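You operate a simulated robot arm through the tools that you are given. There is no shell and no other tool. Be economical: measure what you need, move in short steps, check, and stop when the job is done.

You run a simulated two-armed robot. Do the job below in one go: nothing can be reset, and whatever is moved stays where it is left.

## Task
Brush both green disc packs clean and store them in the drawer.
Fine: use the green brush and put it back; shut the drawer; clean nothing else. Set down upright: green brush. What is to be rubbed or washed off counts as gone when no trace of it is left.
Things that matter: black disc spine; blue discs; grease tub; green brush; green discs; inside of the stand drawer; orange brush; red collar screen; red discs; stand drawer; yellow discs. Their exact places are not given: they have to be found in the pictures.

Only the result counts: the job must be done as asked and must still hold three seconds after the hand-in. Knocking over, shifting, dropping, spilling or breaking anything else fails it.

## Robot
Two 7-joint arms with two-finger parallel grippers on one trunk, on a base that drives. Base frame: it is fixed to the floor where the robot stands at the start and does not move with it; the origin is under the middle of the robot, x ahead of it, y to its left, z up; the surface under the hand at the start is at about z = 0.78. Readings come in m, rad, newtons and seconds.
The left shoulder is at the start at [0.05, 0.161, 1.173], the right one opposite. With the tool pointing down near the work surface each hand reaches from about 0.1 to 0.66 m from the robot's upright axis, wherever it stands, measured 20 degrees to its own side. Places, roughly: black disc spine (8x8x20 cm) [0.5, 0.1, 0.8]; inside of the stand drawer [0.6, 0.3, 0.7]; stand drawer [0.6, 0.3, 0.7]. Payload 3.43 kg a hand.
Tool frame (each hand has its own): the origin (TCP) lies between the finger pads and is the grasp point; the fingertips stand 0.03 m ahead of it; z points along the fingers, y is the line along which they close. Largest opening 0.094 m; finger width 0.028, thickness 0.01; the body of the gripper, 0.05 by 0.096 m, starts 0.055 m behind the TCP.
Orientation is told as [roll, pitch, yaw] about the base's x, y, z axes, in that order, counted from this pose: with the fingers straight down and closing along the base's y, the tool's x points along the base's -x, its y along +y and its z along -z.

## Interface
- The arms move only by the tool step_arm. It takes "left_targets", "right_targets" or both (then of equal length, played together; a hand with none holds still); each is a list of rows, each a list of 7 numbers: the shift along the base's x, y, z in units of 20 mm (1.0 is 20 mm), then the turn, a rotation vector about the base's x, y, z in units of 6 degrees (1.0 is 6 degrees), then the closure, from 0 (fully open) to 1 (shut). In form: [[tx, ty, tz, wx, wy, wz, gripper], ...]. A call has 1 to 8 rows; each row shifts and turns the commanded pose from where the row before left it. A call with a number of a shift or a turn outside -1 to 1 is refused whole. Rows are played at 5 a second. More than 0.05 m and 0.15 rad between two rows, or a gripper value outside its range, and nothing of the call is played. Where a pose cannot be reached the arm comes as near as it can. A force on the tool above 40 N (or 10 N above the force at the start of the call, whichever is more), or a blocked arm, ends the call early, and 0.2 s more pass. The fingers move at their own pace (about 0.045 m/s each) and stop on an object; they squeeze with about 42 N. The grip force told is the motor's: it shows also when the fingers shut on nothing. Time passes only in rows, and 0.2 s behind the last, so rows that do not move let the fingers close. It gives the time, the measured TCP pose, the force on the tool (base axes), the opening and the grip force at its end, in the units of the frame above (readings bear some noise), with the torque about the TCP (base axes, N m) and any sound that the robot's microphone picked up, and new pictures: "views" is both (left out), scene, wrist or none (wrist: the cameras of the hands that moved).
- Cameras (640 x 400 px; columns grow to the right, rows downward): "scene" is now at [0.1199, 0.0184, 1.2832]; the picture's right is [0.24, -0.97, 0.00], its down [-0.68, -0.17, -0.72] and it looks along [0.70, 0.17, -0.70] (base axes); focal length 214 px, centre (320, 200). "left" rides on the left gripper at [0.076, -0.014, -0.103] in its tool frame; the picture's right is [0.18, 0.98, 0.00], its down [-0.75, 0.14, -0.64] and it looks along [-0.63, 0.12, 0.77] (tool axes); focal length 243 px, centre (320, 200). "right" rides on the right gripper at [0.076, 0.014, -0.102] in its tool frame; the picture's right is [-0.18, 0.98, 0.00], its down [-0.75, -0.14, -0.64] and it looks along [-0.63, -0.12, 0.77] (tool axes); focal length 243 px, centre (320, 200).
- slide_trunk(by): slides the trunk up (or, below 0, down) by that many m; the arms and the scene camera ride with it, the base frame stays. It gives what a move gives, with no picture.
- base_move(legs): drives the robot by 1 to 6 legs, each [ahead, left, turn to the left] in m, m and rad, along the robot's own axes; the way and the turn of a leg run together, so that a leg with both is an arc; at most 1.5 m and 3.142 rad a leg. The arms and the cameras ride along, it lands a little off, and it stops where it bumps. It gives what a move gives, and a new picture of the scene camera.
- pan_tilt(pan, tilt): turns the head with the scene camera to pan (to the left, within 1.396 rad either way) and tilt (down, from -0.506 to 1.204), counted from straight ahead of the robot. It gives what a move gives, and a new picture of the scene camera.
- locate(camera, pixels): for up to 12 pixels [column, row] of the newest picture of that camera ("zoom" is the newest enlarged one), the place [x, y, z] in the base frame of the surface seen there, good to about 0.002 m. It takes no simulated time.
- inspect(camera, box): a new picture of the part [left, top, right, bottom] of that camera's present view, enlarged. It takes no simulated time.
- finish_job(): hands the job in; it is judged then, once.

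Work in short steps. Measure before you move; look again where a grasp or a placing could have gone wrong, and mend it. You have 80 turns and 260 pictures in all, those below and enlarged ones among them. Open the grippers and draw the arms clear of the work before you hand the job in, unless the task says otherwise; then end with one line.

The tools are called as name(argument=value, ...) on one line, values as JSON. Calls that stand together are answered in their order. step_arm: Moves the arms, as the interface text tells. Its arguments: {"type":"object","properties":{"left_targets":{"type":"array","items":{"type":"array","items":{"type":"number"}}},"right_targets":{"type":"array","items":{"type":"array","items":{"type":"number"}}},"views":{"type":"string","enum":["both","scene","wrist","none"]}},"required":[]} The other tools are called the same way: slide_trunk (by) slides the trunk up or down; base_move (legs) drives the base; pan_tilt (pan, tilt) turns the head that bears the scene camera; locate (camera, pixels) gives the place of the surface under pixels of a picture; inspect (camera, box) takes an enlarged picture of a part of a camera's view; finish_job () hands the job in.

At the start:

```text
time_s: 0.0
left_position: [0.4802, 0.1498, 1.1092]
left_orientation: [0.0, 0.0, 0.001]
left_ft_force: [-0.1, -1.3, -0.6]
left_moment: [0.01, -0.01, -0.02]
left_finger_gap: 0.094
left_finger_force: 0.2
right_position: [0.3907, -0.1262, 1.1231]
right_orientation: [-0.001, 0.001, 0.0]
right_ft_force: [-0.2, -0.3, -0.2]
right_moment: [0.01, 0.0, 0.01]
right_finger_gap: 0.094
right_finger_force: 0.1
trunk travel left (down, up): [-0.2, 0.067]
robot x, y, heading: [0.0014, -0.0007, 0.005]
head pan, tilt: [0.246, 0.77]
```

scene: 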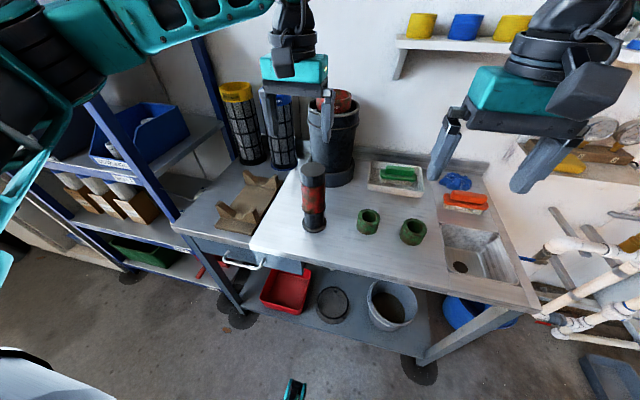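
right: 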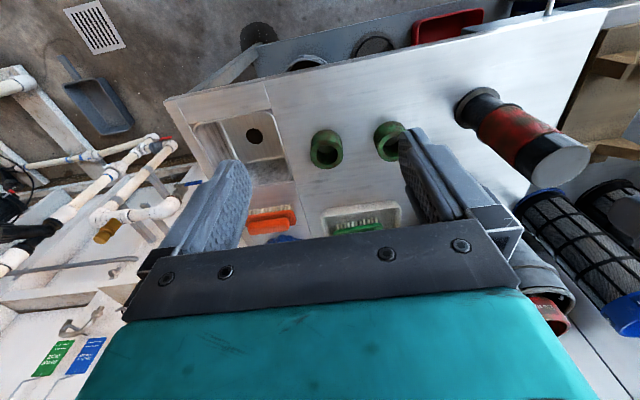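
left: 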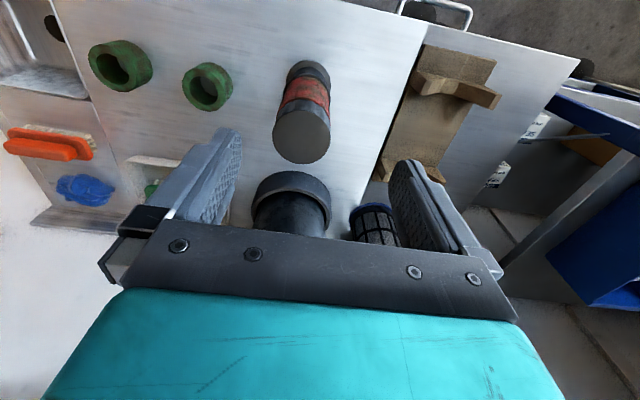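

The scene shows two green rings at about (368,220) and (412,230), the green brush in a tray at (398,175), and a drawer handle at (243,260). I'll enlarge these and locate them.

inspect(camera="scene", box=[330, 140, 530, 265])

inspect(camera="scene", box=[170, 150, 350, 290])

locate(camera="scene", pixels=[[368, 213], [368, 228], [412, 223], [412, 241], [398, 174], [375, 187], [242, 263], [225, 262], [260, 267], [313, 170], [314, 225], [400, 250]])

```text
3.20 times, centred on (430, 202) of scene
```

zoom: 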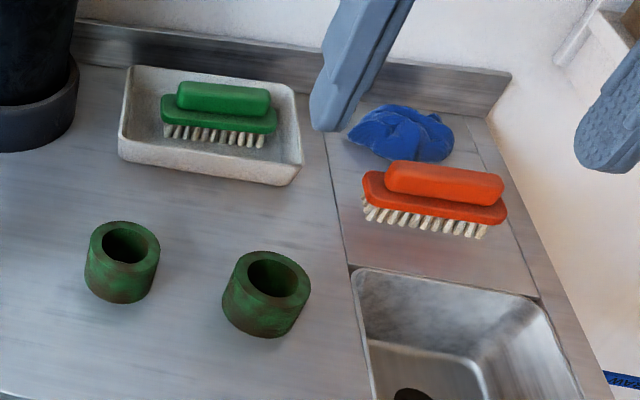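

```text
2.86 times, centred on (260, 220) of scene
```

zoom: 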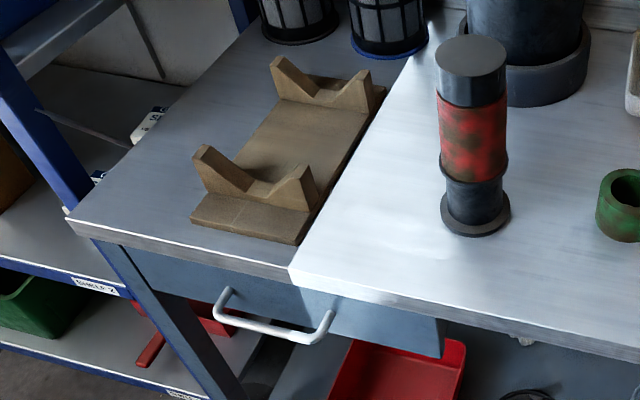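

```text
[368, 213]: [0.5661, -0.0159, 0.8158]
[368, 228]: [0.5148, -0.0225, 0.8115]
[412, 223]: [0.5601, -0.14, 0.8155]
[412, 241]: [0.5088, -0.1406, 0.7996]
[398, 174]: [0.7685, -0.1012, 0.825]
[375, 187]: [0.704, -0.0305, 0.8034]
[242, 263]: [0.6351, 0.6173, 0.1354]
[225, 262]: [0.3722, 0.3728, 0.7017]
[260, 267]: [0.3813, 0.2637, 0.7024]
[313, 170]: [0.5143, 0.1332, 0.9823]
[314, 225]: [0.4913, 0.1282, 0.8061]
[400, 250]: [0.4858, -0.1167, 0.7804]
```

Now I measure the drawer front, the edges, and the stand beside it in the newest zoom picture.

locate(camera="zoom", pixels=[[220, 300], [270, 325], [325, 335], [230, 290], [330, 312], [290, 270], [200, 240], [150, 260], [430, 330], [400, 300], [275, 235], [90, 230]])

inspect(camera="right", box=[290, 100, 450, 200])

inspect(camera="left", box=[70, 20, 270, 145])

```text
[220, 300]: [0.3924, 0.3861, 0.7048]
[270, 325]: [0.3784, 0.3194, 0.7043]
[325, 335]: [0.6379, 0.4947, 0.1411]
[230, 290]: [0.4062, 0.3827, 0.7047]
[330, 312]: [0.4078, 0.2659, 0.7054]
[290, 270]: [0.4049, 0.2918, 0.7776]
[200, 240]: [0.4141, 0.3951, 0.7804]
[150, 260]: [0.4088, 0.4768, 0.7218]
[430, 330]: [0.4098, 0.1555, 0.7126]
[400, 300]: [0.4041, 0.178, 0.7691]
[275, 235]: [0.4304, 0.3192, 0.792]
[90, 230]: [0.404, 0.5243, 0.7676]
```

```text
4.00 times, centred on (370, 150) of right
```

zoom: 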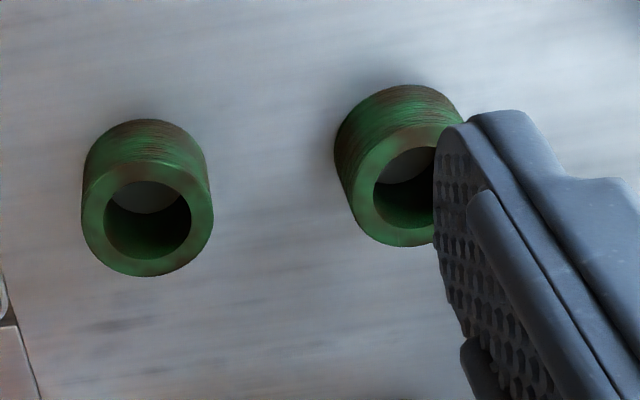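

```text
3.20 times, centred on (170, 82) of left
```

zoom: 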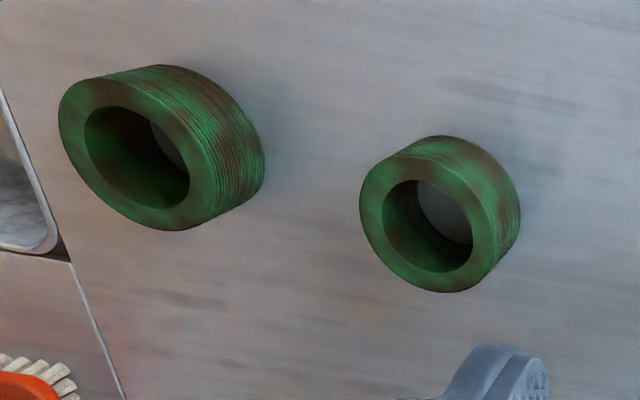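

The brush at x≈0.77 is out of reach (about 0.66 m), so I'll need to drive forward. First I check how tall things are at the back and the brush/tray geometry.

inspect(camera="scene", box=[360, 150, 440, 200])

locate(camera="zoom", pixels=[[225, 140], [450, 150], [340, 140], [220, 175], [460, 190], [230, 205], [430, 230], [100, 270], [90, 170], [540, 320], [530, 130], [335, 170]])

locate(camera="scene", pixels=[[335, 95], [320, 110], [325, 180], [280, 100], [395, 70], [235, 90], [415, 25], [455, 205], [455, 185], [490, 255], [400, 45]])

```text
8.00 times, centred on (400, 175) of scene
```

zoom: 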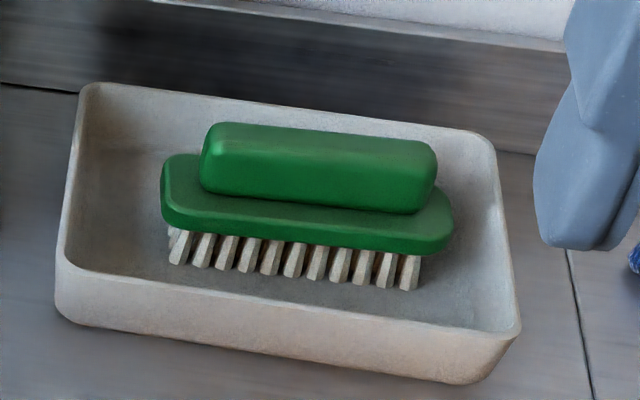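

```text
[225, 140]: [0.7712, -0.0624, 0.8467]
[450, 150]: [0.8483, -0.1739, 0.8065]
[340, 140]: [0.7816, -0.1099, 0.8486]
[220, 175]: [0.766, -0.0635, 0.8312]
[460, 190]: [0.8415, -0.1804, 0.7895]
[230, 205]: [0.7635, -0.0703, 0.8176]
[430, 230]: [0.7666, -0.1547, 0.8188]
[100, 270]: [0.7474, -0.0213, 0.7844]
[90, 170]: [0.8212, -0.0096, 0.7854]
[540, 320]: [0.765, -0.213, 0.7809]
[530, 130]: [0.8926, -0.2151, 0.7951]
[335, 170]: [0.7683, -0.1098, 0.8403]
```

```text
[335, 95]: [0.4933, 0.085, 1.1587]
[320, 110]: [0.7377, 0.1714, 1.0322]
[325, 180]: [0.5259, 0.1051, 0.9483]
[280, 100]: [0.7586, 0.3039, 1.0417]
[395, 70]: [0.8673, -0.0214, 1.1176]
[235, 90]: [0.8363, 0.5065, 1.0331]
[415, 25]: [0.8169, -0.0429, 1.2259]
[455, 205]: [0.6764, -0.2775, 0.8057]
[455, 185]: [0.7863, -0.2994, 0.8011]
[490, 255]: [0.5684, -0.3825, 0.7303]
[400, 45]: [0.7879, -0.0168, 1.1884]
```

Brush handle: top z≈0.848, x≈0.775, y −0.06…−0.15. I draw the left arm back a bit, then drive forward 0.1 m and check.

step_arm(left_targets=[[-1, 0, 0, 0, 0, 0, 0], [-1, 0, 0.5, 0, 0, 0, 0], [-1, 0, 0.5, 0, 0, 0, 0], [-1, 0, 0.5, 0, 0, 0, 0], [-1, 0, 0, 0, 0, 0, 0], [-1, 0, 0, 0, 0, 0, 0]], views="none")

base_move(legs=[[0.1, 0, 0]])

```text
time_s: 1.4
left_position: [0.361, 0.1481, 1.1387]
left_orientation: [0.0, -0.001, 0.0]
left_ft_force: [0.7, -0.3, 0.2]
left_moment: [-0.01, -0.02, -0.04]
left_finger_gap: 0.0941
left_finger_force: 0.0
right_position: [0.39, -0.1261, 1.1234]
right_orientation: [0.001, 0.001, 0.001]
right_ft_force: [-0.7, -0.5, 1.1]
right_moment: [-0.05, 0.0, -0.01]
right_finger_gap: 0.0938
right_finger_force: 0.1
trunk travel left (down, up): [-0.2, 0.067]
robot x, y, heading: [0.002, -0.0007, 0.0]
head pan, tilt: [0.246, 0.77]
```

```text
time_s: 2.7
left_position: [0.451, 0.1483, 1.1378]
left_orientation: [0.0, 0.001, 0.001]
left_ft_force: [-0.4, -0.5, 0.3]
left_moment: [0.01, -0.02, 0.0]
left_finger_gap: 0.0941
left_finger_force: 0.1
right_position: [0.4789, -0.1261, 1.1232]
right_orientation: [-0.002, 0.002, -0.002]
right_ft_force: [0.2, 0.2, -0.3]
right_moment: [-0.05, -0.04, -0.01]
right_finger_gap: 0.0941
right_finger_force: 0.0
trunk travel left (down, up): [-0.2, 0.067]
robot x, y, heading: [0.0866, 0.0003, -0.0]
head pan, tilt: [0.246, 0.77]
stopped in leg 1: the robot was blocked; the commanded pose is now the measured one
```

scene: 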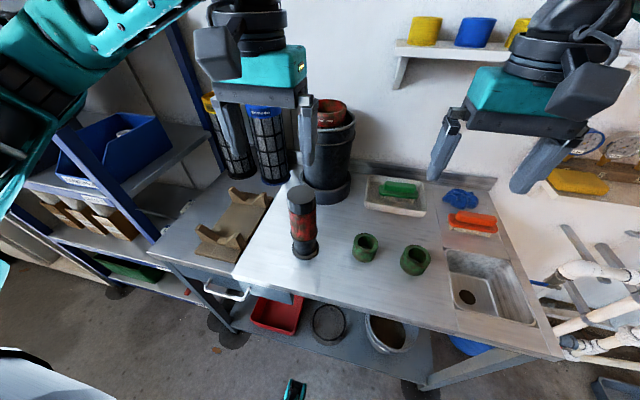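

The base is blocked at x≈0.087. Turning left brings the right shoulder forward toward the brush, so I back off a little and turn 0.6 rad.

base_move(legs=[[-0.03, 0, 0], [0, 0, 0.6]])

pan_tilt(pan=-0.6, tilt=0.9)

```text
time_s: 5.1
left_position: [0.2769, 0.3253, 1.1382]
left_orientation: [0.002, 0.002, 0.597]
left_ft_force: [-0.3, 0.6, -0.1]
left_moment: [0.0, 0.0, 0.03]
left_finger_gap: 0.094
left_finger_force: 0.1
right_position: [0.4542, 0.1135, 1.1228]
right_orientation: [0.0, 0.002, 0.592]
right_ft_force: [-0.3, -0.5, 0.5]
right_moment: [-0.02, 0.04, -0.02]
right_finger_gap: 0.0938
right_finger_force: 0.1
trunk travel left (down, up): [-0.2, 0.067]
robot x, y, heading: [0.0585, 0.0002, 0.592]
head pan, tilt: [0.246, 0.77]
```

scene: 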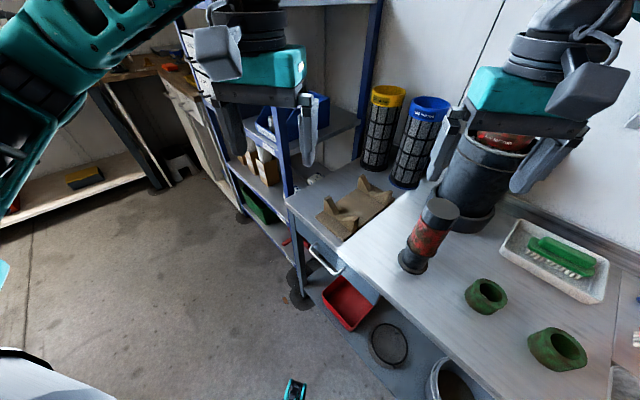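

```text
time_s: 6.3
left_position: [0.2773, 0.3266, 1.1383]
left_orientation: [0.001, 0.004, 0.596]
left_ft_force: [-0.3, 0.4, 0.2]
left_moment: [-0.02, -0.03, 0.01]
left_finger_gap: 0.0935
left_finger_force: 0.0
right_position: [0.4545, 0.1131, 1.1225]
right_orientation: [-0.001, 0.002, 0.591]
right_ft_force: [-0.1, 0.6, 0.5]
right_moment: [-0.04, -0.01, -0.01]
right_finger_gap: 0.094
right_finger_force: 0.0
trunk travel left (down, up): [-0.2, 0.067]
robot x, y, heading: [0.0585, 0.0005, 0.599]
head pan, tilt: [-0.6, 0.901]
```

scene: 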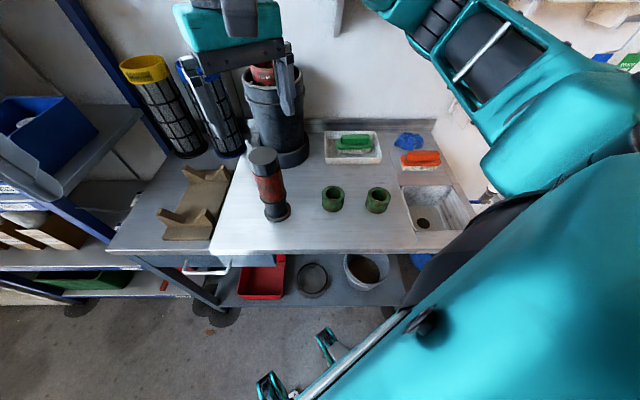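

The turn succeeded. I try to creep toward +x a bit (about 0.06 m in the base frame's x).

base_move(legs=[[0.05, -0.034, 0]])

```text
time_s: 7.3
left_position: [0.3071, 0.3265, 1.1387]
left_orientation: [0.001, 0.003, 0.593]
left_ft_force: [0.3, -0.1, 0.2]
left_moment: [-0.05, 0.0, -0.01]
left_finger_gap: 0.094
left_finger_force: 0.1
right_position: [0.4836, 0.1127, 1.1223]
right_orientation: [0.0, 0.005, 0.588]
right_ft_force: [0.2, -0.5, -0.2]
right_moment: [-0.02, 0.06, 0.01]
right_finger_gap: 0.094
right_finger_force: 0.0
trunk travel left (down, up): [-0.2, 0.067]
robot x, y, heading: [0.0891, -0.0001, 0.591]
head pan, tilt: [-0.6, 0.901]
stopped in leg 1: the robot was blocked; the commanded pose is now the measured one
```

scene: 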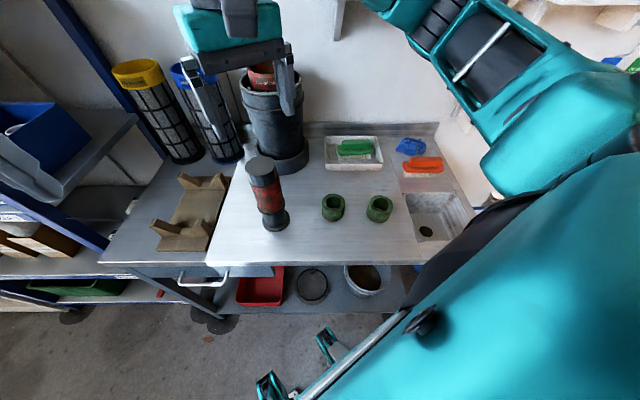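

Position is good: the right shoulder is now about 0.55 m from the brush. I enlarge the brush from this straighter view to measure its axis, and the discs.

inspect(camera="scene", box=[310, 120, 410, 182])

locate(camera="zoom", pixels=[[205, 140], [380, 140], [215, 160], [370, 160], [290, 140], [290, 165], [170, 180], [395, 178], [180, 195], [380, 195], [290, 215], [290, 255]])

inspect(camera="scene", box=[310, 180, 410, 242])

locate(camera="zoom", pixels=[[150, 97], [85, 145], [218, 145], [150, 185], [110, 235], [150, 260], [440, 108], [375, 150], [515, 150], [440, 195], [440, 265], [150, 145]])

```text
6.40 times, centred on (360, 151) of scene
```

zoom: 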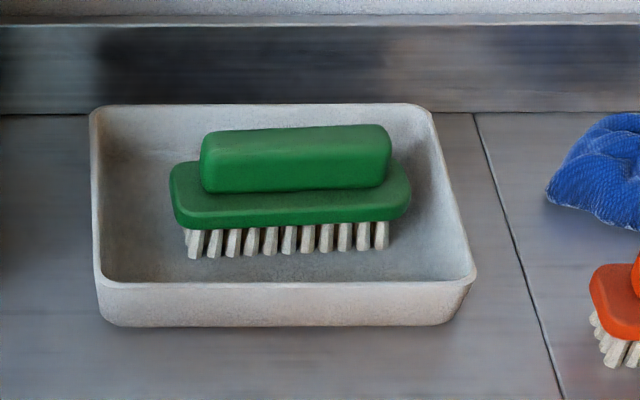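

```text
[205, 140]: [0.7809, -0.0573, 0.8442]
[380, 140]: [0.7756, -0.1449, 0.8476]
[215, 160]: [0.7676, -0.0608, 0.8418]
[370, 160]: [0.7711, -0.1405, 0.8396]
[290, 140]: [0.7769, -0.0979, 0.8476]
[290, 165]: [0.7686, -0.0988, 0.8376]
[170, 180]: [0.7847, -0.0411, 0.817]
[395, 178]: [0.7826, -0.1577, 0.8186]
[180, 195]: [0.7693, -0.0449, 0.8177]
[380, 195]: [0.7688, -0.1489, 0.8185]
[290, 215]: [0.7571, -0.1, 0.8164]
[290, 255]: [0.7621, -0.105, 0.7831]
```

```text
6.40 times, centred on (360, 211) of scene
```

zoom: 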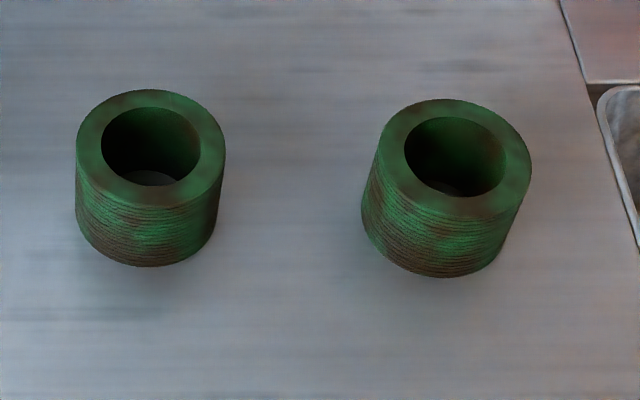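

```text
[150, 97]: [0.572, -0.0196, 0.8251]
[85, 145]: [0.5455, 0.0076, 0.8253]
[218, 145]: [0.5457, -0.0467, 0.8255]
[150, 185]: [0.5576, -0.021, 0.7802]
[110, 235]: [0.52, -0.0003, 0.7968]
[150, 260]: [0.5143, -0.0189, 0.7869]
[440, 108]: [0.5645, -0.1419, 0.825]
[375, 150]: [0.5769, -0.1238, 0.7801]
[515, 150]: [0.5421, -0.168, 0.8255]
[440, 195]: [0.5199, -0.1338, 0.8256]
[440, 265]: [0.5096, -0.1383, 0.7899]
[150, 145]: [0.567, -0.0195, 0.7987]
```

Discs: 0.06 m outer diameter, z 0.78–0.826, centres about (0.546,−0.019) and (0.540,−0.140). The brush handle runs along y, centre (0.783,−0.101), top 0.848. I bring the right hand above the brush with yaw 90°.

step_arm(right_targets=[[0.94, -0.67, 0, 0, 0, 0.6, 0], [0.94, -0.67, 0, 0, 0, 0.6, 0], [0.94, -0.67, -0.3, 0, 0, 0.6, 0], [0.94, -0.67, -0.5, 0, 0, 0.6, 0], [0.94, -0.67, -0.5, 0, 0, 0.6, 0], [0.94, -0.67, -0.5, 0, 0, 0.6, 0], [0.94, -0.67, -0.5, 0, 0, 0.6, 0], [0.94, -0.67, -0.5, 0, 0, 0.6, 0]], views="none")

step_arm(right_targets=[[0.94, -0.67, -0.5, 0, 0, 0.6, 0], [0.94, -0.67, -0.5, 0, 0, 0.6, 0], [0.94, -0.67, -0.5, 0, 0, 0.6, 0], [0.94, -0.67, -0.5, 0, 0, 0.6, 0], [0.94, -0.67, -0.5, 0, 0, 0.6, 0], [0.94, -0.67, -0.5, 0, 0, 0.6, 0], [0.94, -0.67, -0.5, 0, 0, 0.6, 0], [0.9, -0.6, -0.5, 0, 0, 0.55, 0]], views="both")

```text
time_s: 9.1
left_position: [0.3077, 0.3249, 1.1375]
left_orientation: [-0.001, 0.002, 0.595]
left_ft_force: [0.9, 0.3, 0.6]
left_moment: [0.03, 0.01, 0.06]
left_finger_gap: 0.0942
left_finger_force: 0.1
right_position: [0.6369, 0.0064, 1.0675]
right_orientation: [-0.001, 0.004, 1.095]
right_ft_force: [-0.1, 0.3, 0.9]
right_moment: [-0.01, 0.0, 0.02]
right_finger_gap: 0.0938
right_finger_force: 0.0
trunk travel left (down, up): [-0.2, 0.067]
robot x, y, heading: [0.0934, 0.0002, 0.59]
head pan, tilt: [-0.6, 0.901]
```

```text
time_s: 10.9
left_position: [0.3069, 0.3247, 1.1379]
left_orientation: [0.0, 0.005, 0.592]
left_ft_force: [-0.3, 0.4, 1.0]
left_moment: [0.02, 0.0, 0.01]
left_finger_gap: 0.0939
left_finger_force: 0.1
right_position: [0.596, -0.0148, 1.0475]
right_orientation: [0.0, 0.004, 1.277]
right_ft_force: [0.1, 0.5, 0.4]
right_moment: [0.01, 0.05, 0.01]
right_finger_gap: 0.0937
right_finger_force: 0.3
right hand out of reach, approached as far as the arm can: row 1, 2, 3, 4, 5, 6, 7, 8
trunk travel left (down, up): [-0.2, 0.067]
robot x, y, heading: [0.0897, -0.0014, 0.598]
head pan, tilt: [-0.6, 0.901]
```

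scene: 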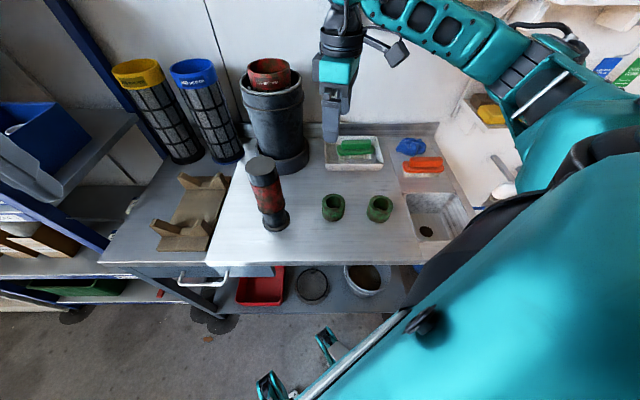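
right: 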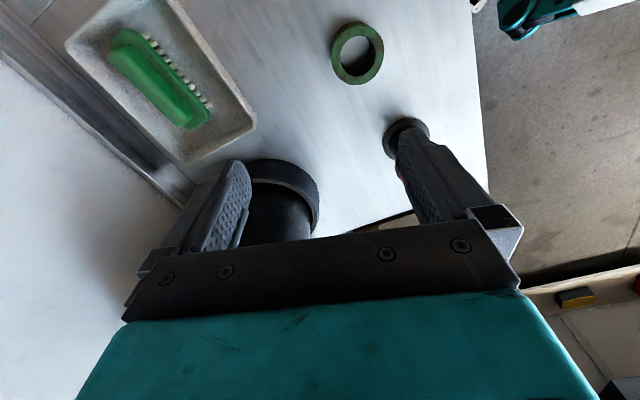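

The hand stalled at (0.596,−0.015), possibly because of a wrist limit rather than arm length. I test moving in −y/+x with no turn.

step_arm(right_targets=[[0.5, -1, -0.5, 0, 0, 0, 0], [0.5, -1, -0.5, 0, 0, 0, 0], [0.5, -1, -0.5, 0, 0, 0, 0], [0.5, -1, -0.5, 0, 0, 0, 0]], views="none")

```text
time_s: 11.9
left_position: [0.3075, 0.3254, 1.1379]
left_orientation: [-0.001, 0.002, 0.594]
left_ft_force: [-1.0, 1.2, 0.1]
left_moment: [0.05, 0.02, 0.02]
left_finger_gap: 0.0937
left_finger_force: 0.1
right_position: [0.5947, -0.0163, 1.0475]
right_orientation: [0.0, 0.003, 1.276]
right_ft_force: [0.7, 0.1, 0.8]
right_moment: [-0.03, 0.0, 0.03]
right_finger_gap: 0.094
right_finger_force: 0.1
right hand out of reach, approached as far as the arm can: row 1, 2, 3, 4
trunk travel left (down, up): [-0.2, 0.067]
robot x, y, heading: [0.0896, -0.0018, 0.589]
head pan, tilt: [-0.6, 0.901]
```

No motion; I try unwinding the yaw to see whether the wrist turn is the limit.

step_arm(right_targets=[[0, 0, 0, 0, 0, -1, 0], [0, 0, 0, 0, 0, -1, 0], [0, 0, 0, 0, 0, -1, 0], [0, 0, 0, 0, 0, -1, 0], [0, 0, 0, 0, 0, -1, 0], [0, 0, 0, 0, 0, -1, 0]], views="none")

```text
time_s: 13.3
left_position: [0.3065, 0.3243, 1.1378]
left_orientation: [-0.001, 0.002, 0.593]
left_ft_force: [-0.2, -0.2, 0.5]
left_moment: [-0.02, 0.02, 0.03]
left_finger_gap: 0.0942
left_finger_force: 0.1
right_position: [0.5954, -0.0152, 1.0494]
right_orientation: [-0.001, 0.003, 0.642]
right_ft_force: [-0.1, -0.8, 0.3]
right_moment: [0.01, 0.0, 0.01]
right_finger_gap: 0.094
right_finger_force: 0.0
trunk travel left (down, up): [-0.2, 0.067]
robot x, y, heading: [0.0908, 0.0007, 0.593]
head pan, tilt: [-0.6, 0.901]
```

The command restarts from the measured pose. Now I move toward the brush with yaw≈0.64.

step_arm(right_targets=[[0.9, -0.45, 0, 0, 0, 0, 0], [0.9, -0.45, 0, 0, 0, 0, 0], [0.9, -0.45, 0, 0, 0, 0, 0], [0.9, -0.45, -0.5, 0, 0, 0, 0], [0.9, -0.45, -0.5, 0, 0, 0, 0], [0.9, -0.45, -1, 0, 0, 0, 0], [0.9, -0.45, -1, 0, 0, 0, 0], [0.9, -0.45, -1, 0, 0, 0, 0]], views="none")

```text
time_s: 15.1
left_position: [0.3057, 0.3249, 1.1378]
left_orientation: [0.0, 0.003, 0.593]
left_ft_force: [-0.4, -0.2, -0.1]
left_moment: [-0.02, -0.02, -0.04]
left_finger_gap: 0.0938
left_finger_force: 0.0
right_position: [0.7397, -0.0892, 0.9693]
right_orientation: [-0.002, 0.003, 0.647]
right_ft_force: [-0.4, 0.4, -0.2]
right_moment: [-0.01, 0.03, -0.02]
right_finger_gap: 0.094
right_finger_force: 0.0
trunk travel left (down, up): [-0.2, 0.067]
robot x, y, heading: [0.0898, -0.0017, 0.594]
head pan, tilt: [-0.6, 0.901]
```

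Reached. Now finish the yaw here while easing to (0.783,−0.101).

step_arm(right_targets=[[0.3, -0.08, 0, 0, 0, 1, 0], [0.3, -0.08, 0, 0, 0, 1, 0], [0.3, -0.08, 0, 0, 0, 1, 0], [0.3, -0.08, 0, 0, 0, 1, 0], [0.3, -0.08, 0, 0, 0, 1, 0], [0.3, -0.08, 0, 0, 0, 1, 0], [0.3, -0.08, 0, 0, 0, 1, 0], [0, 0, 0, 0, 0, 1, 0]], views="wrist")

```text
time_s: 16.9
left_position: [0.308, 0.3252, 1.1376]
left_orientation: [0.0, 0.001, 0.593]
left_ft_force: [-0.2, -0.4, -1.3]
left_moment: [0.02, 0.01, 0.01]
left_finger_gap: 0.0938
left_finger_force: 0.1
right_position: [0.714, -0.077, 0.9511]
right_orientation: [0.0, 0.002, 0.804]
right_ft_force: [-0.3, -0.1, -0.3]
right_moment: [-0.03, -0.01, -0.01]
right_finger_gap: 0.0939
right_finger_force: 0.2
right hand out of reach, approached as far as the arm can: row 1, 2, 3, 4, 5, 6, 7, 8
trunk travel left (down, up): [-0.2, 0.067]
robot x, y, heading: [0.0931, 0.0, 0.596]
head pan, tilt: [-0.6, 0.901]
```

right: 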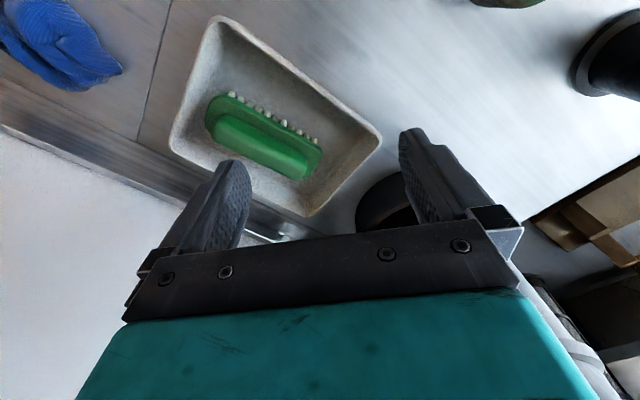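

Positive yaw is limited here; I try the opposite orientation (yaw −90° is equivalent for the grasp), unwinding the other way.

step_arm(right_targets=[[0, 0, 0, 0, 0, -1, 0], [0, 0, 0, 0, 0, -1, 0], [0, 0, 0, 0, 0, -1, 0], [0, 0, 0, 0, 0, -1, 0], [0, 0, 0, 0, 0, -1, 0], [0, 0, 0, 0, 0, -1, 0], [0, 0, 0, 0, 0, -1, 0], [0, 0, 0, 0, 0, -1, 0]], views="none")

step_arm(right_targets=[[0, 0, 0, 0, 0, -1, 0], [0, 0, 0, 0, 0, -1, 0], [0, 0, 0, 0, 0, -1, 0], [0, 0, 0, 0, 0, -1, 0], [0, 0, 0, 0, 0, -1, 0], [0, 0, 0, 0, 0, -1, 0], [0, 0, 0, 0, 0, -1, 0], [0, 0, 0, 0, 0, -1, 0]], views="none")

step_arm(right_targets=[[0, 0, 0, 0, 0, -1, 0], [0, 0, 0, 0, 0, -1, 0], [0, 0, 0, 0, 0, -1, 0], [0, 0, 0, 0, 0, -1, 0], [0, 0, 0, 0, 0, -1, 0], [0, 0, 0, 0, 0, -1, 0], [0, 0, 0, 0, 0, -0.6, 0]], views="both")

```text
time_s: 18.7
left_position: [0.3074, 0.3254, 1.1372]
left_orientation: [-0.001, 0.002, 0.594]
left_ft_force: [-0.2, -0.6, -0.1]
left_moment: [-0.02, -0.01, -0.03]
left_finger_gap: 0.0941
left_finger_force: 0.0
right_position: [0.7134, -0.0772, 0.9515]
right_orientation: [-0.003, 0.003, -0.037]
right_ft_force: [0.8, -0.6, 0.0]
right_moment: [0.01, 0.03, -0.03]
right_finger_gap: 0.094
right_finger_force: 0.2
trunk travel left (down, up): [-0.2, 0.067]
robot x, y, heading: [0.0922, -0.0018, 0.595]
head pan, tilt: [-0.6, 0.901]
```

```text
time_s: 20.5
left_position: [0.3076, 0.3257, 1.1383]
left_orientation: [0.001, 0.003, 0.592]
left_ft_force: [0.4, 0.4, -0.4]
left_moment: [0.03, 0.03, 0.04]
left_finger_gap: 0.0937
left_finger_force: 0.1
right_position: [0.7139, -0.0784, 0.9506]
right_orientation: [-0.002, 0.003, -0.874]
right_ft_force: [0.4, 0.5, -0.6]
right_moment: [0.01, 0.01, 0.0]
right_finger_gap: 0.094
right_finger_force: 0.2
trunk travel left (down, up): [-0.2, 0.067]
robot x, y, heading: [0.0906, 0.0045, 0.591]
head pan, tilt: [-0.6, 0.901]
```

```text
time_s: 22.1
left_position: [0.307, 0.3244, 1.1389]
left_orientation: [-0.002, 0.001, 0.593]
left_ft_force: [-0.2, 0.5, 0.9]
left_moment: [0.0, -0.05, -0.02]
left_finger_gap: 0.0942
left_finger_force: 0.1
right_position: [0.7144, -0.0781, 0.9509]
right_orientation: [-0.003, 0.003, -1.566]
right_ft_force: [-0.3, 0.1, -0.3]
right_moment: [-0.01, 0.03, 0.0]
right_finger_gap: 0.094
right_finger_force: 0.0
trunk travel left (down, up): [-0.2, 0.067]
robot x, y, heading: [0.0918, -0.0016, 0.592]
head pan, tilt: [-0.6, 0.901]
```

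scene: 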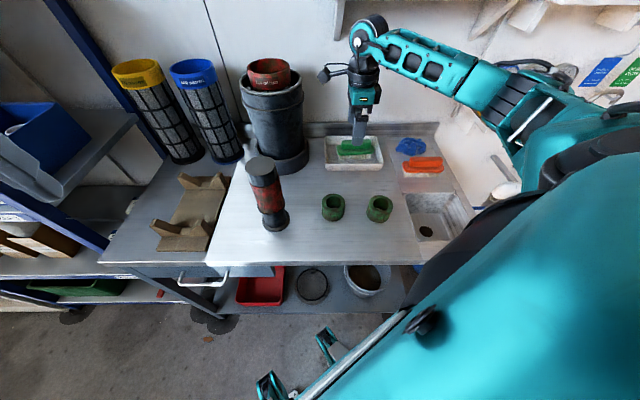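
right: 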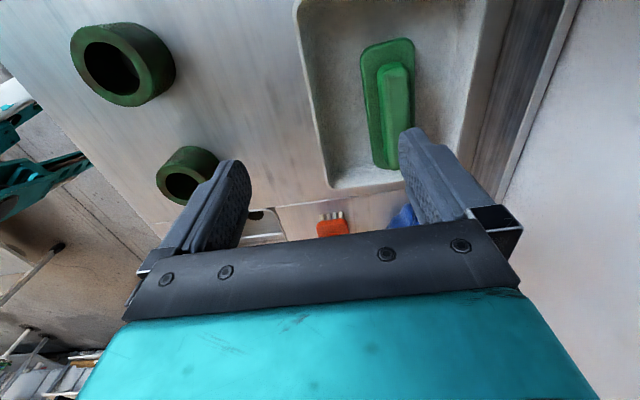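

Yaw −90° works. I move over the brush centre (0.783,−0.101) and start down.

step_arm(right_targets=[[0.86, -0.29, 0, 0, 0, 0, 0], [0.86, -0.29, 0, 0, 0, 0, 0], [0.86, -0.29, 0, 0, 0, 0, 0], [0.86, -0.29, -0.5, 0, 0, 0, 0], [0, 0, -1, 0, 0, 0, 0], [0, 0, -1, 0, 0, 0, 0]], views="wrist")

inspect(camera="right", box=[160, 0, 560, 250])

```text
time_s: 23.5
left_position: [0.3071, 0.3251, 1.138]
left_orientation: [0.0, 0.0, 0.593]
left_ft_force: [-0.8, 0.6, -0.8]
left_moment: [-0.03, -0.02, -0.03]
left_finger_gap: 0.0942
left_finger_force: 0.1
right_position: [0.7817, -0.1002, 0.9003]
right_orientation: [-0.002, 0.005, -1.563]
right_ft_force: [0.0, 0.5, 0.3]
right_moment: [-0.05, -0.05, 0.01]
right_finger_gap: 0.0939
right_finger_force: 0.1
trunk travel left (down, up): [-0.2, 0.067]
robot x, y, heading: [0.0906, 0.0003, 0.59]
head pan, tilt: [-0.6, 0.901]
```

right: 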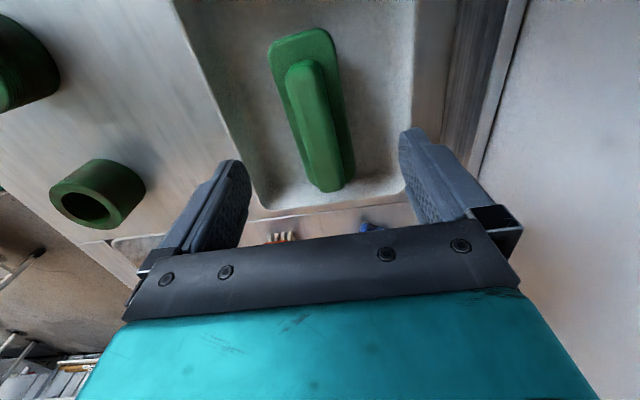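

```text
1.60 times, centred on (360, 125) of right
```

zoom: 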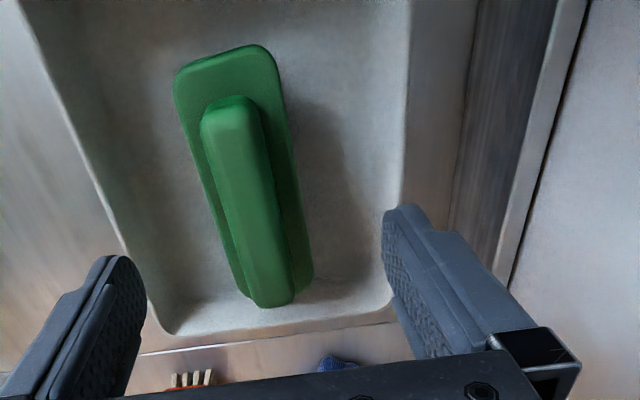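

Check the handle's edges and ends precisely from this view.

locate(camera="zoom", pixels=[[205, 125], [258, 118], [245, 200], [265, 180], [255, 270], [288, 270], [272, 298], [232, 105], [180, 85], [270, 70], [310, 260], [240, 275]])

```text
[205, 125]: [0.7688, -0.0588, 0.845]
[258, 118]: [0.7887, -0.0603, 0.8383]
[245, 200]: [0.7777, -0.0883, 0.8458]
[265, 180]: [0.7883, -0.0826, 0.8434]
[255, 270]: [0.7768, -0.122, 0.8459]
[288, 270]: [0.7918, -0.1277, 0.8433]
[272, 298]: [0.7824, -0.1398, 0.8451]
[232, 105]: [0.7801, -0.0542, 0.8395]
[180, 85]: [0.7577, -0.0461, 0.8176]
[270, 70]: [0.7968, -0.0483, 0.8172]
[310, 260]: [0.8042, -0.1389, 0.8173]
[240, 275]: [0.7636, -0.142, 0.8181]
```

The brush is yawed about +0.07 rad, centre (0.781,−0.098). I align, descend to z≈0.852 and grip.

step_arm(right_targets=[[-0.05, 0.1, -0.6, 0, 0, 0.6, 0], [0, 0, -0.6, 0, 0, 0, 0.2], [0, 0, -0.6, 0, 0, 0, 0.3], [0, 0, -0.55, 0, 0, 0, 0.4], [0, 0, 0, 0, 0, 0, 1], [0, 0, 0, 0, 0, 0, 1], [0, 0, 0, 0, 0, 0, 1], [0, 0, 0, 0, 0, 0, 1]], views="both")

```text
time_s: 25.3
left_position: [0.3065, 0.3262, 1.1375]
left_orientation: [-0.001, 0.002, 0.593]
left_ft_force: [0.4, -0.3, 0.1]
left_moment: [-0.01, 0.0, -0.03]
left_finger_gap: 0.0939
left_finger_force: 0.2
right_position: [0.7813, -0.0978, 0.8533]
right_orientation: [0.0, 0.004, -1.498]
right_ft_force: [0.6, -0.5, 0.7]
right_moment: [-0.01, -0.03, -0.01]
right_finger_gap: 0.0228
right_finger_force: 42.1
trunk travel left (down, up): [-0.2, 0.067]
robot x, y, heading: [0.0905, 0.0012, 0.593]
head pan, tilt: [-0.6, 0.901]
```

scene: 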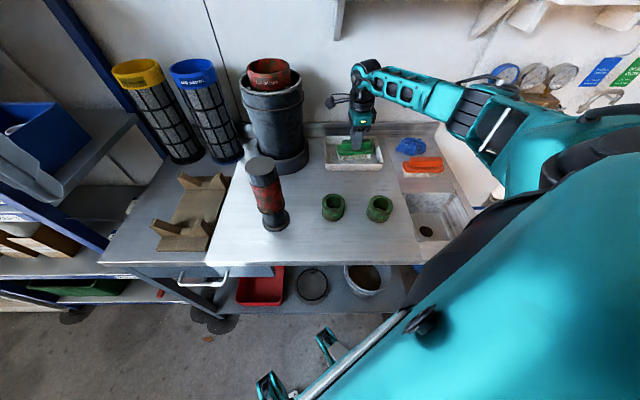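
right: 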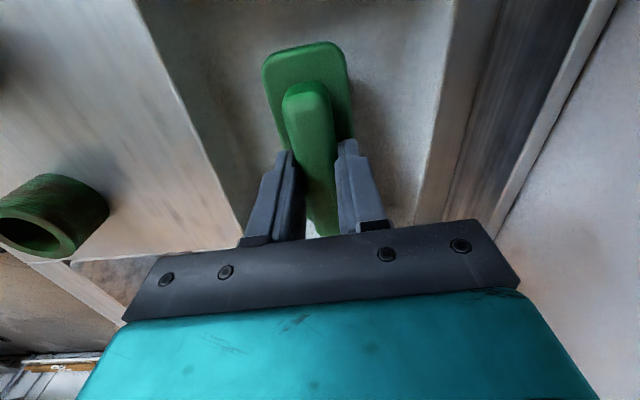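

Gripped (gap 0.023). I remember the put-back pose: (0.7813,−0.0978,0.8533), yaw −1.498. Now lift and bring the brush back toward the robot.

step_arm(right_targets=[[0, 0, 0.5, 0, 0, 0, 1], [0, 0, 1, 0, 0, 0, 1], [0, 0, 1, 0, 0, 0, 1], [0, 0, 1, 0, 0, 0, 1], [0, 0, 1, 0, 0, 0, 1], [0, 0, 1, 0, 0, 0, 1], [0, 0, 1, 0, 0, 0, 1], [-1, 0.1, 0.5, 0, 0, 0, 1]], views="none")

step_arm(right_targets=[[-1, 0.3, 0, 0, 0, 0, 1], [-1, 0.4, 0, 0, 0, 0, 1], [-1, 0.4, 0, 0, 0, 0, 1], [-1, 0.4, 0, 0, 0, 0, 1], [-1, 0.4, 0, 0, 0, 0, 1], [-1, 0.4, 0, 0, 0, 0, 1], [-1, 0.4, 0, 0, 0, 0, 1], [-1, 0.4, 0, 0, 0, 0, 1]], views="both")

```text
time_s: 27.3
left_position: [0.3005, 0.3262, 1.1414]
left_orientation: [-0.005, -0.004, 0.594]
left_ft_force: [-1.1, -0.2, 0.3]
left_moment: [-0.02, -0.1, -0.01]
left_finger_gap: 0.0942
left_finger_force: 0.0
right_position: [0.7493, -0.1043, 0.9796]
right_orientation: [-0.042, -0.034, -1.505]
right_ft_force: [-0.9, 0.8, 1.9]
right_moment: [-0.01, -0.08, 0.0]
right_finger_gap: 0.0004
right_finger_force: 33.0
trunk travel left (down, up): [-0.2, 0.067]
robot x, y, heading: [0.0913, -0.0024, 0.595]
head pan, tilt: [-0.6, 0.901]
stopped in row 8 (right hand): the arm was blocked; the commanded pose is now the measured one
```

```text
time_s: 29.1
left_position: [0.3063, 0.3251, 1.1372]
left_orientation: [-0.001, 0.002, 0.594]
left_ft_force: [0.7, -0.3, 0.1]
left_moment: [0.0, 0.03, -0.01]
left_finger_gap: 0.0939
left_finger_force: 0.2
right_position: [0.5953, -0.0426, 0.9741]
right_orientation: [-0.047, -0.033, -1.507]
right_ft_force: [0.6, 0.0, 0.3]
right_moment: [0.01, 0.03, -0.04]
right_finger_gap: 0.0
right_finger_force: 32.6
trunk travel left (down, up): [-0.2, 0.067]
robot x, y, heading: [0.0892, 0.0001, 0.592]
head pan, tilt: [-0.6, 0.901]
```

scene: 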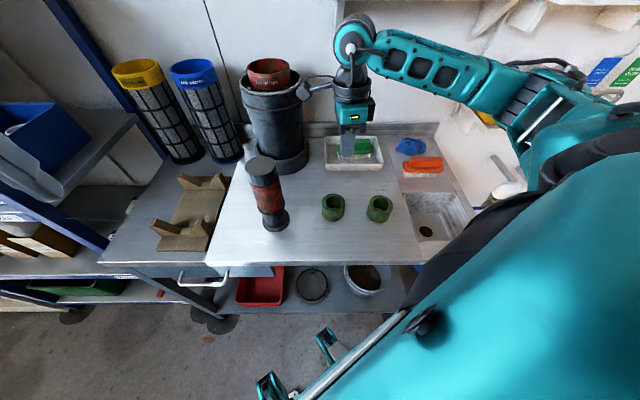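
right: 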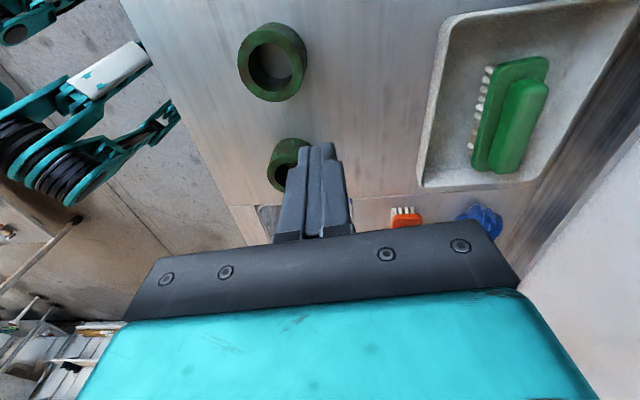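

The brush slipped out and the arm got blocked during the lift (probably the wrist against the wall shelf). I check the brush and the shelf.

inspect(camera="right", box=[400, 0, 640, 200])

locate(camera="zoom", pixels=[[275, 160], [385, 155], [200, 430], [285, 450], [340, 220], [390, 240], [240, 440], [300, 360], [235, 320], [190, 390], [360, 260], [255, 250]])

pan_tilt(pan=-0.65, tilt=0.35)

```text
2.00 times, centred on (520, 100) of right
```

zoom: 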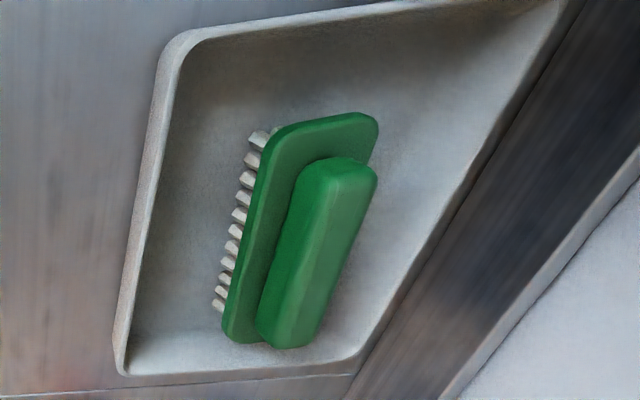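

```text
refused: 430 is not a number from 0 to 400
```

```text
time_s: 30.1
left_position: [0.3077, 0.3255, 1.1379]
left_orientation: [-0.002, 0.0, 0.593]
left_ft_force: [-0.2, 1.4, -0.5]
left_moment: [-0.01, 0.03, 0.02]
left_finger_gap: 0.0938
left_finger_force: 0.1
right_position: [0.5937, -0.0437, 0.9729]
right_orientation: [-0.047, -0.034, -1.508]
right_ft_force: [-0.9, 0.1, 0.7]
right_moment: [0.01, -0.01, 0.01]
right_finger_gap: 0.0003
right_finger_force: 32.9
trunk travel left (down, up): [-0.2, 0.067]
robot x, y, heading: [0.0885, 0.0004, 0.592]
head pan, tilt: [-0.649, 0.351]
```

scene: 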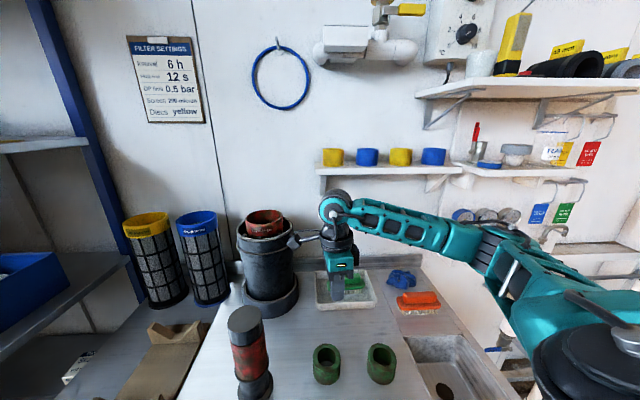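

Shelf items are all still standing, and the brush stands upright in the tray. I measure its new pose.

locate(camera="right", pixels=[[500, 72], [537, 65], [485, 158], [515, 165], [527, 88], [545, 92], [497, 165], [520, 130], [503, 172], [475, 160], [546, 62], [535, 86]])

inspect(camera="right", box=[450, 40, 570, 190])

locate(camera="scene", pixels=[[390, 178], [320, 170], [460, 172], [340, 195], [328, 200]])

```text
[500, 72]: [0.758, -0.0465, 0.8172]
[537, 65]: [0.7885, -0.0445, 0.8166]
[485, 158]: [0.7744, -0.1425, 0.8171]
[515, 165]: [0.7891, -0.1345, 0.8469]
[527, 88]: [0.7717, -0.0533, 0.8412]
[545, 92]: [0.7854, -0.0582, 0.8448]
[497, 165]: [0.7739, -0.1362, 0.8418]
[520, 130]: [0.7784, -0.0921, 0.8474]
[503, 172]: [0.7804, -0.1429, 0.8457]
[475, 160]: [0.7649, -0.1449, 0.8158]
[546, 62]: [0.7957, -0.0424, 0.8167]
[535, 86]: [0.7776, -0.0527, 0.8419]
```

```text
2.67 times, centred on (510, 115) of right
```

zoom: 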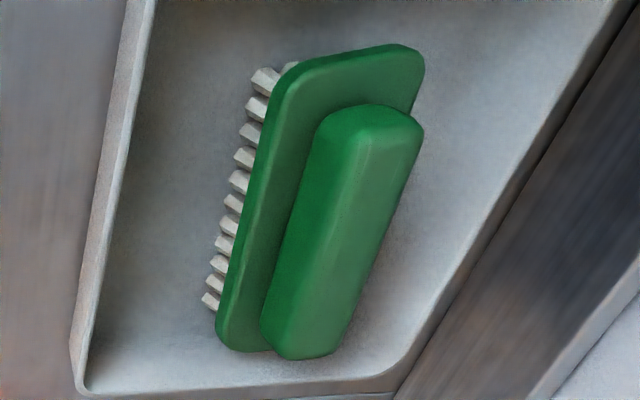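

```text
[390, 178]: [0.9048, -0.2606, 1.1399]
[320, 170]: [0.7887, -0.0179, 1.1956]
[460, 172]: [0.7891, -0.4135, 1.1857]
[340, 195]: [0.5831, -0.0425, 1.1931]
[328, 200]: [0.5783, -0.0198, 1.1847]
```

The brush barely moved (centre ≈(0.780,−0.098), yaw ≈+0.03), so the grip was too shallow. The wrist must stay under the shelf (keep TCP z ≲0.92 there); I go back with corrected tilt.

step_arm(right_targets=[[1, -0.3, -0.5, 0.35, -0.42, -0.3, 0], [1, -0.3, -0.5, 0, 0, 0, 0], [1, -0.3, -0.5, 0, 0, 0, 0], [1, -0.3, -0.5, 0, 0, 0, 0], [1, -0.3, -0.5, 0, 0, 0, 0], [1, -0.3, -0.5, 0, 0, 0, 0], [1, -0.3, -0.5, 0, 0, 0, 0], [1, -0.3, -0.1, 0, 0, 0, 0]], views="none")

step_arm(right_targets=[[0.9, -0.2, -0.1, 0, 0, 0, 0], [0.4, -0.1, 0, 0, 0, 0, 0], [0, 0, 0, 0, 0, 0, 0]], views="none")

```text
time_s: 31.9
left_position: [0.3076, 0.3258, 1.1371]
left_orientation: [0.002, 0.004, 0.594]
left_ft_force: [0.4, 0.3, 0.4]
left_moment: [-0.01, 0.03, -0.03]
left_finger_gap: 0.0938
left_finger_force: 0.0
right_position: [0.7556, -0.0891, 0.9013]
right_orientation: [-0.003, 0.002, -1.539]
right_ft_force: [0.6, 0.3, 0.4]
right_moment: [0.03, 0.02, 0.02]
right_finger_gap: 0.0941
right_finger_force: 0.0
trunk travel left (down, up): [-0.2, 0.067]
robot x, y, heading: [0.0909, -0.0012, 0.593]
head pan, tilt: [-0.649, 0.351]
```

```text
time_s: 32.7
left_position: [0.3064, 0.3246, 1.1383]
left_orientation: [0.002, 0.002, 0.594]
left_ft_force: [-0.1, 0.7, 0.1]
left_moment: [0.01, 0.01, -0.02]
left_finger_gap: 0.0941
left_finger_force: 0.1
right_position: [0.7814, -0.0966, 0.8978]
right_orientation: [-0.001, 0.002, -1.539]
right_ft_force: [0.3, -0.4, 0.0]
right_moment: [0.0, -0.01, -0.04]
right_finger_gap: 0.0942
right_finger_force: 0.0
trunk travel left (down, up): [-0.2, 0.067]
robot x, y, heading: [0.0875, -0.0019, 0.591]
head pan, tilt: [-0.649, 0.351]
```

Descend a few mm deeper (tips just above the plate) and close, then do a small test lift.

step_arm(right_targets=[[0, -0.05, -1, 0, 0, 0, 0.3], [0, 0, -1, 0, 0, 0, 0.4], [0, 0, -0.5, 0, 0, 0, 0.4], [0, 0, 0, 0, 0, 0, 1], [0, 0, 0, 0, 0, 0, 1], [0, 0, 0, 0, 0, 0, 1], [0, 0, 0, 0, 0, 0, 1]], views="wrist")

step_arm(right_targets=[[0, 0, 0.2, 0, 0, 0, 1], [0, 0, 0.3, 0, 0, 0, 1], [0, 0, 0.5, 0, 0, 0, 1]], views="wrist")

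```text
time_s: 34.3
left_position: [0.3066, 0.3258, 1.1375]
left_orientation: [-0.001, 0.002, 0.594]
left_ft_force: [0.1, 0.5, 0.0]
left_moment: [-0.04, -0.01, -0.04]
left_finger_gap: 0.0937
left_finger_force: 0.0
right_position: [0.7816, -0.0967, 0.8503]
right_orientation: [-0.003, 0.002, -1.54]
right_ft_force: [0.0, 0.6, -0.3]
right_moment: [0.05, -0.03, -0.05]
right_finger_gap: 0.0275
right_finger_force: 41.7
trunk travel left (down, up): [-0.2, 0.067]
robot x, y, heading: [0.0902, -0.001, 0.592]
head pan, tilt: [-0.649, 0.351]
```

right: 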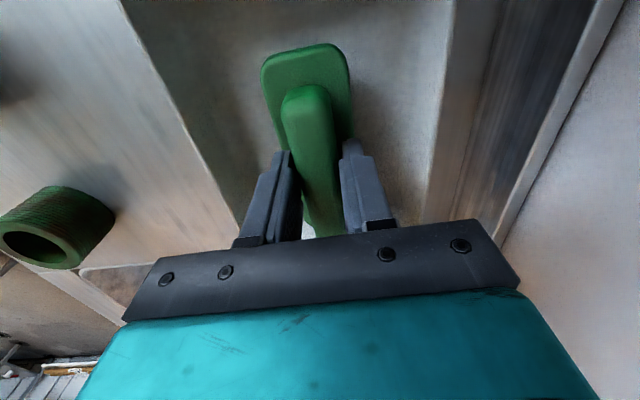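

```text
time_s: 35.1
left_position: [0.3072, 0.3256, 1.1389]
left_orientation: [0.001, 0.001, 0.594]
left_ft_force: [0.4, 0.5, -0.4]
left_moment: [-0.02, 0.01, 0.01]
left_finger_gap: 0.0939
left_finger_force: 0.1
right_position: [0.781, -0.0983, 0.8682]
right_orientation: [-0.001, 0.002, -1.539]
right_ft_force: [0.0, 0.3, -0.3]
right_moment: [0.0, 0.0, 0.01]
right_finger_gap: 0.0273
right_finger_force: 42.1
trunk travel left (down, up): [-0.2, 0.067]
robot x, y, heading: [0.0892, -0.0042, 0.591]
head pan, tilt: [-0.649, 0.351]
```

right: 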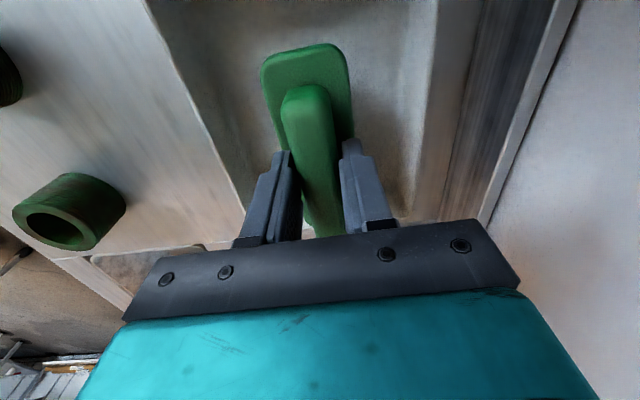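

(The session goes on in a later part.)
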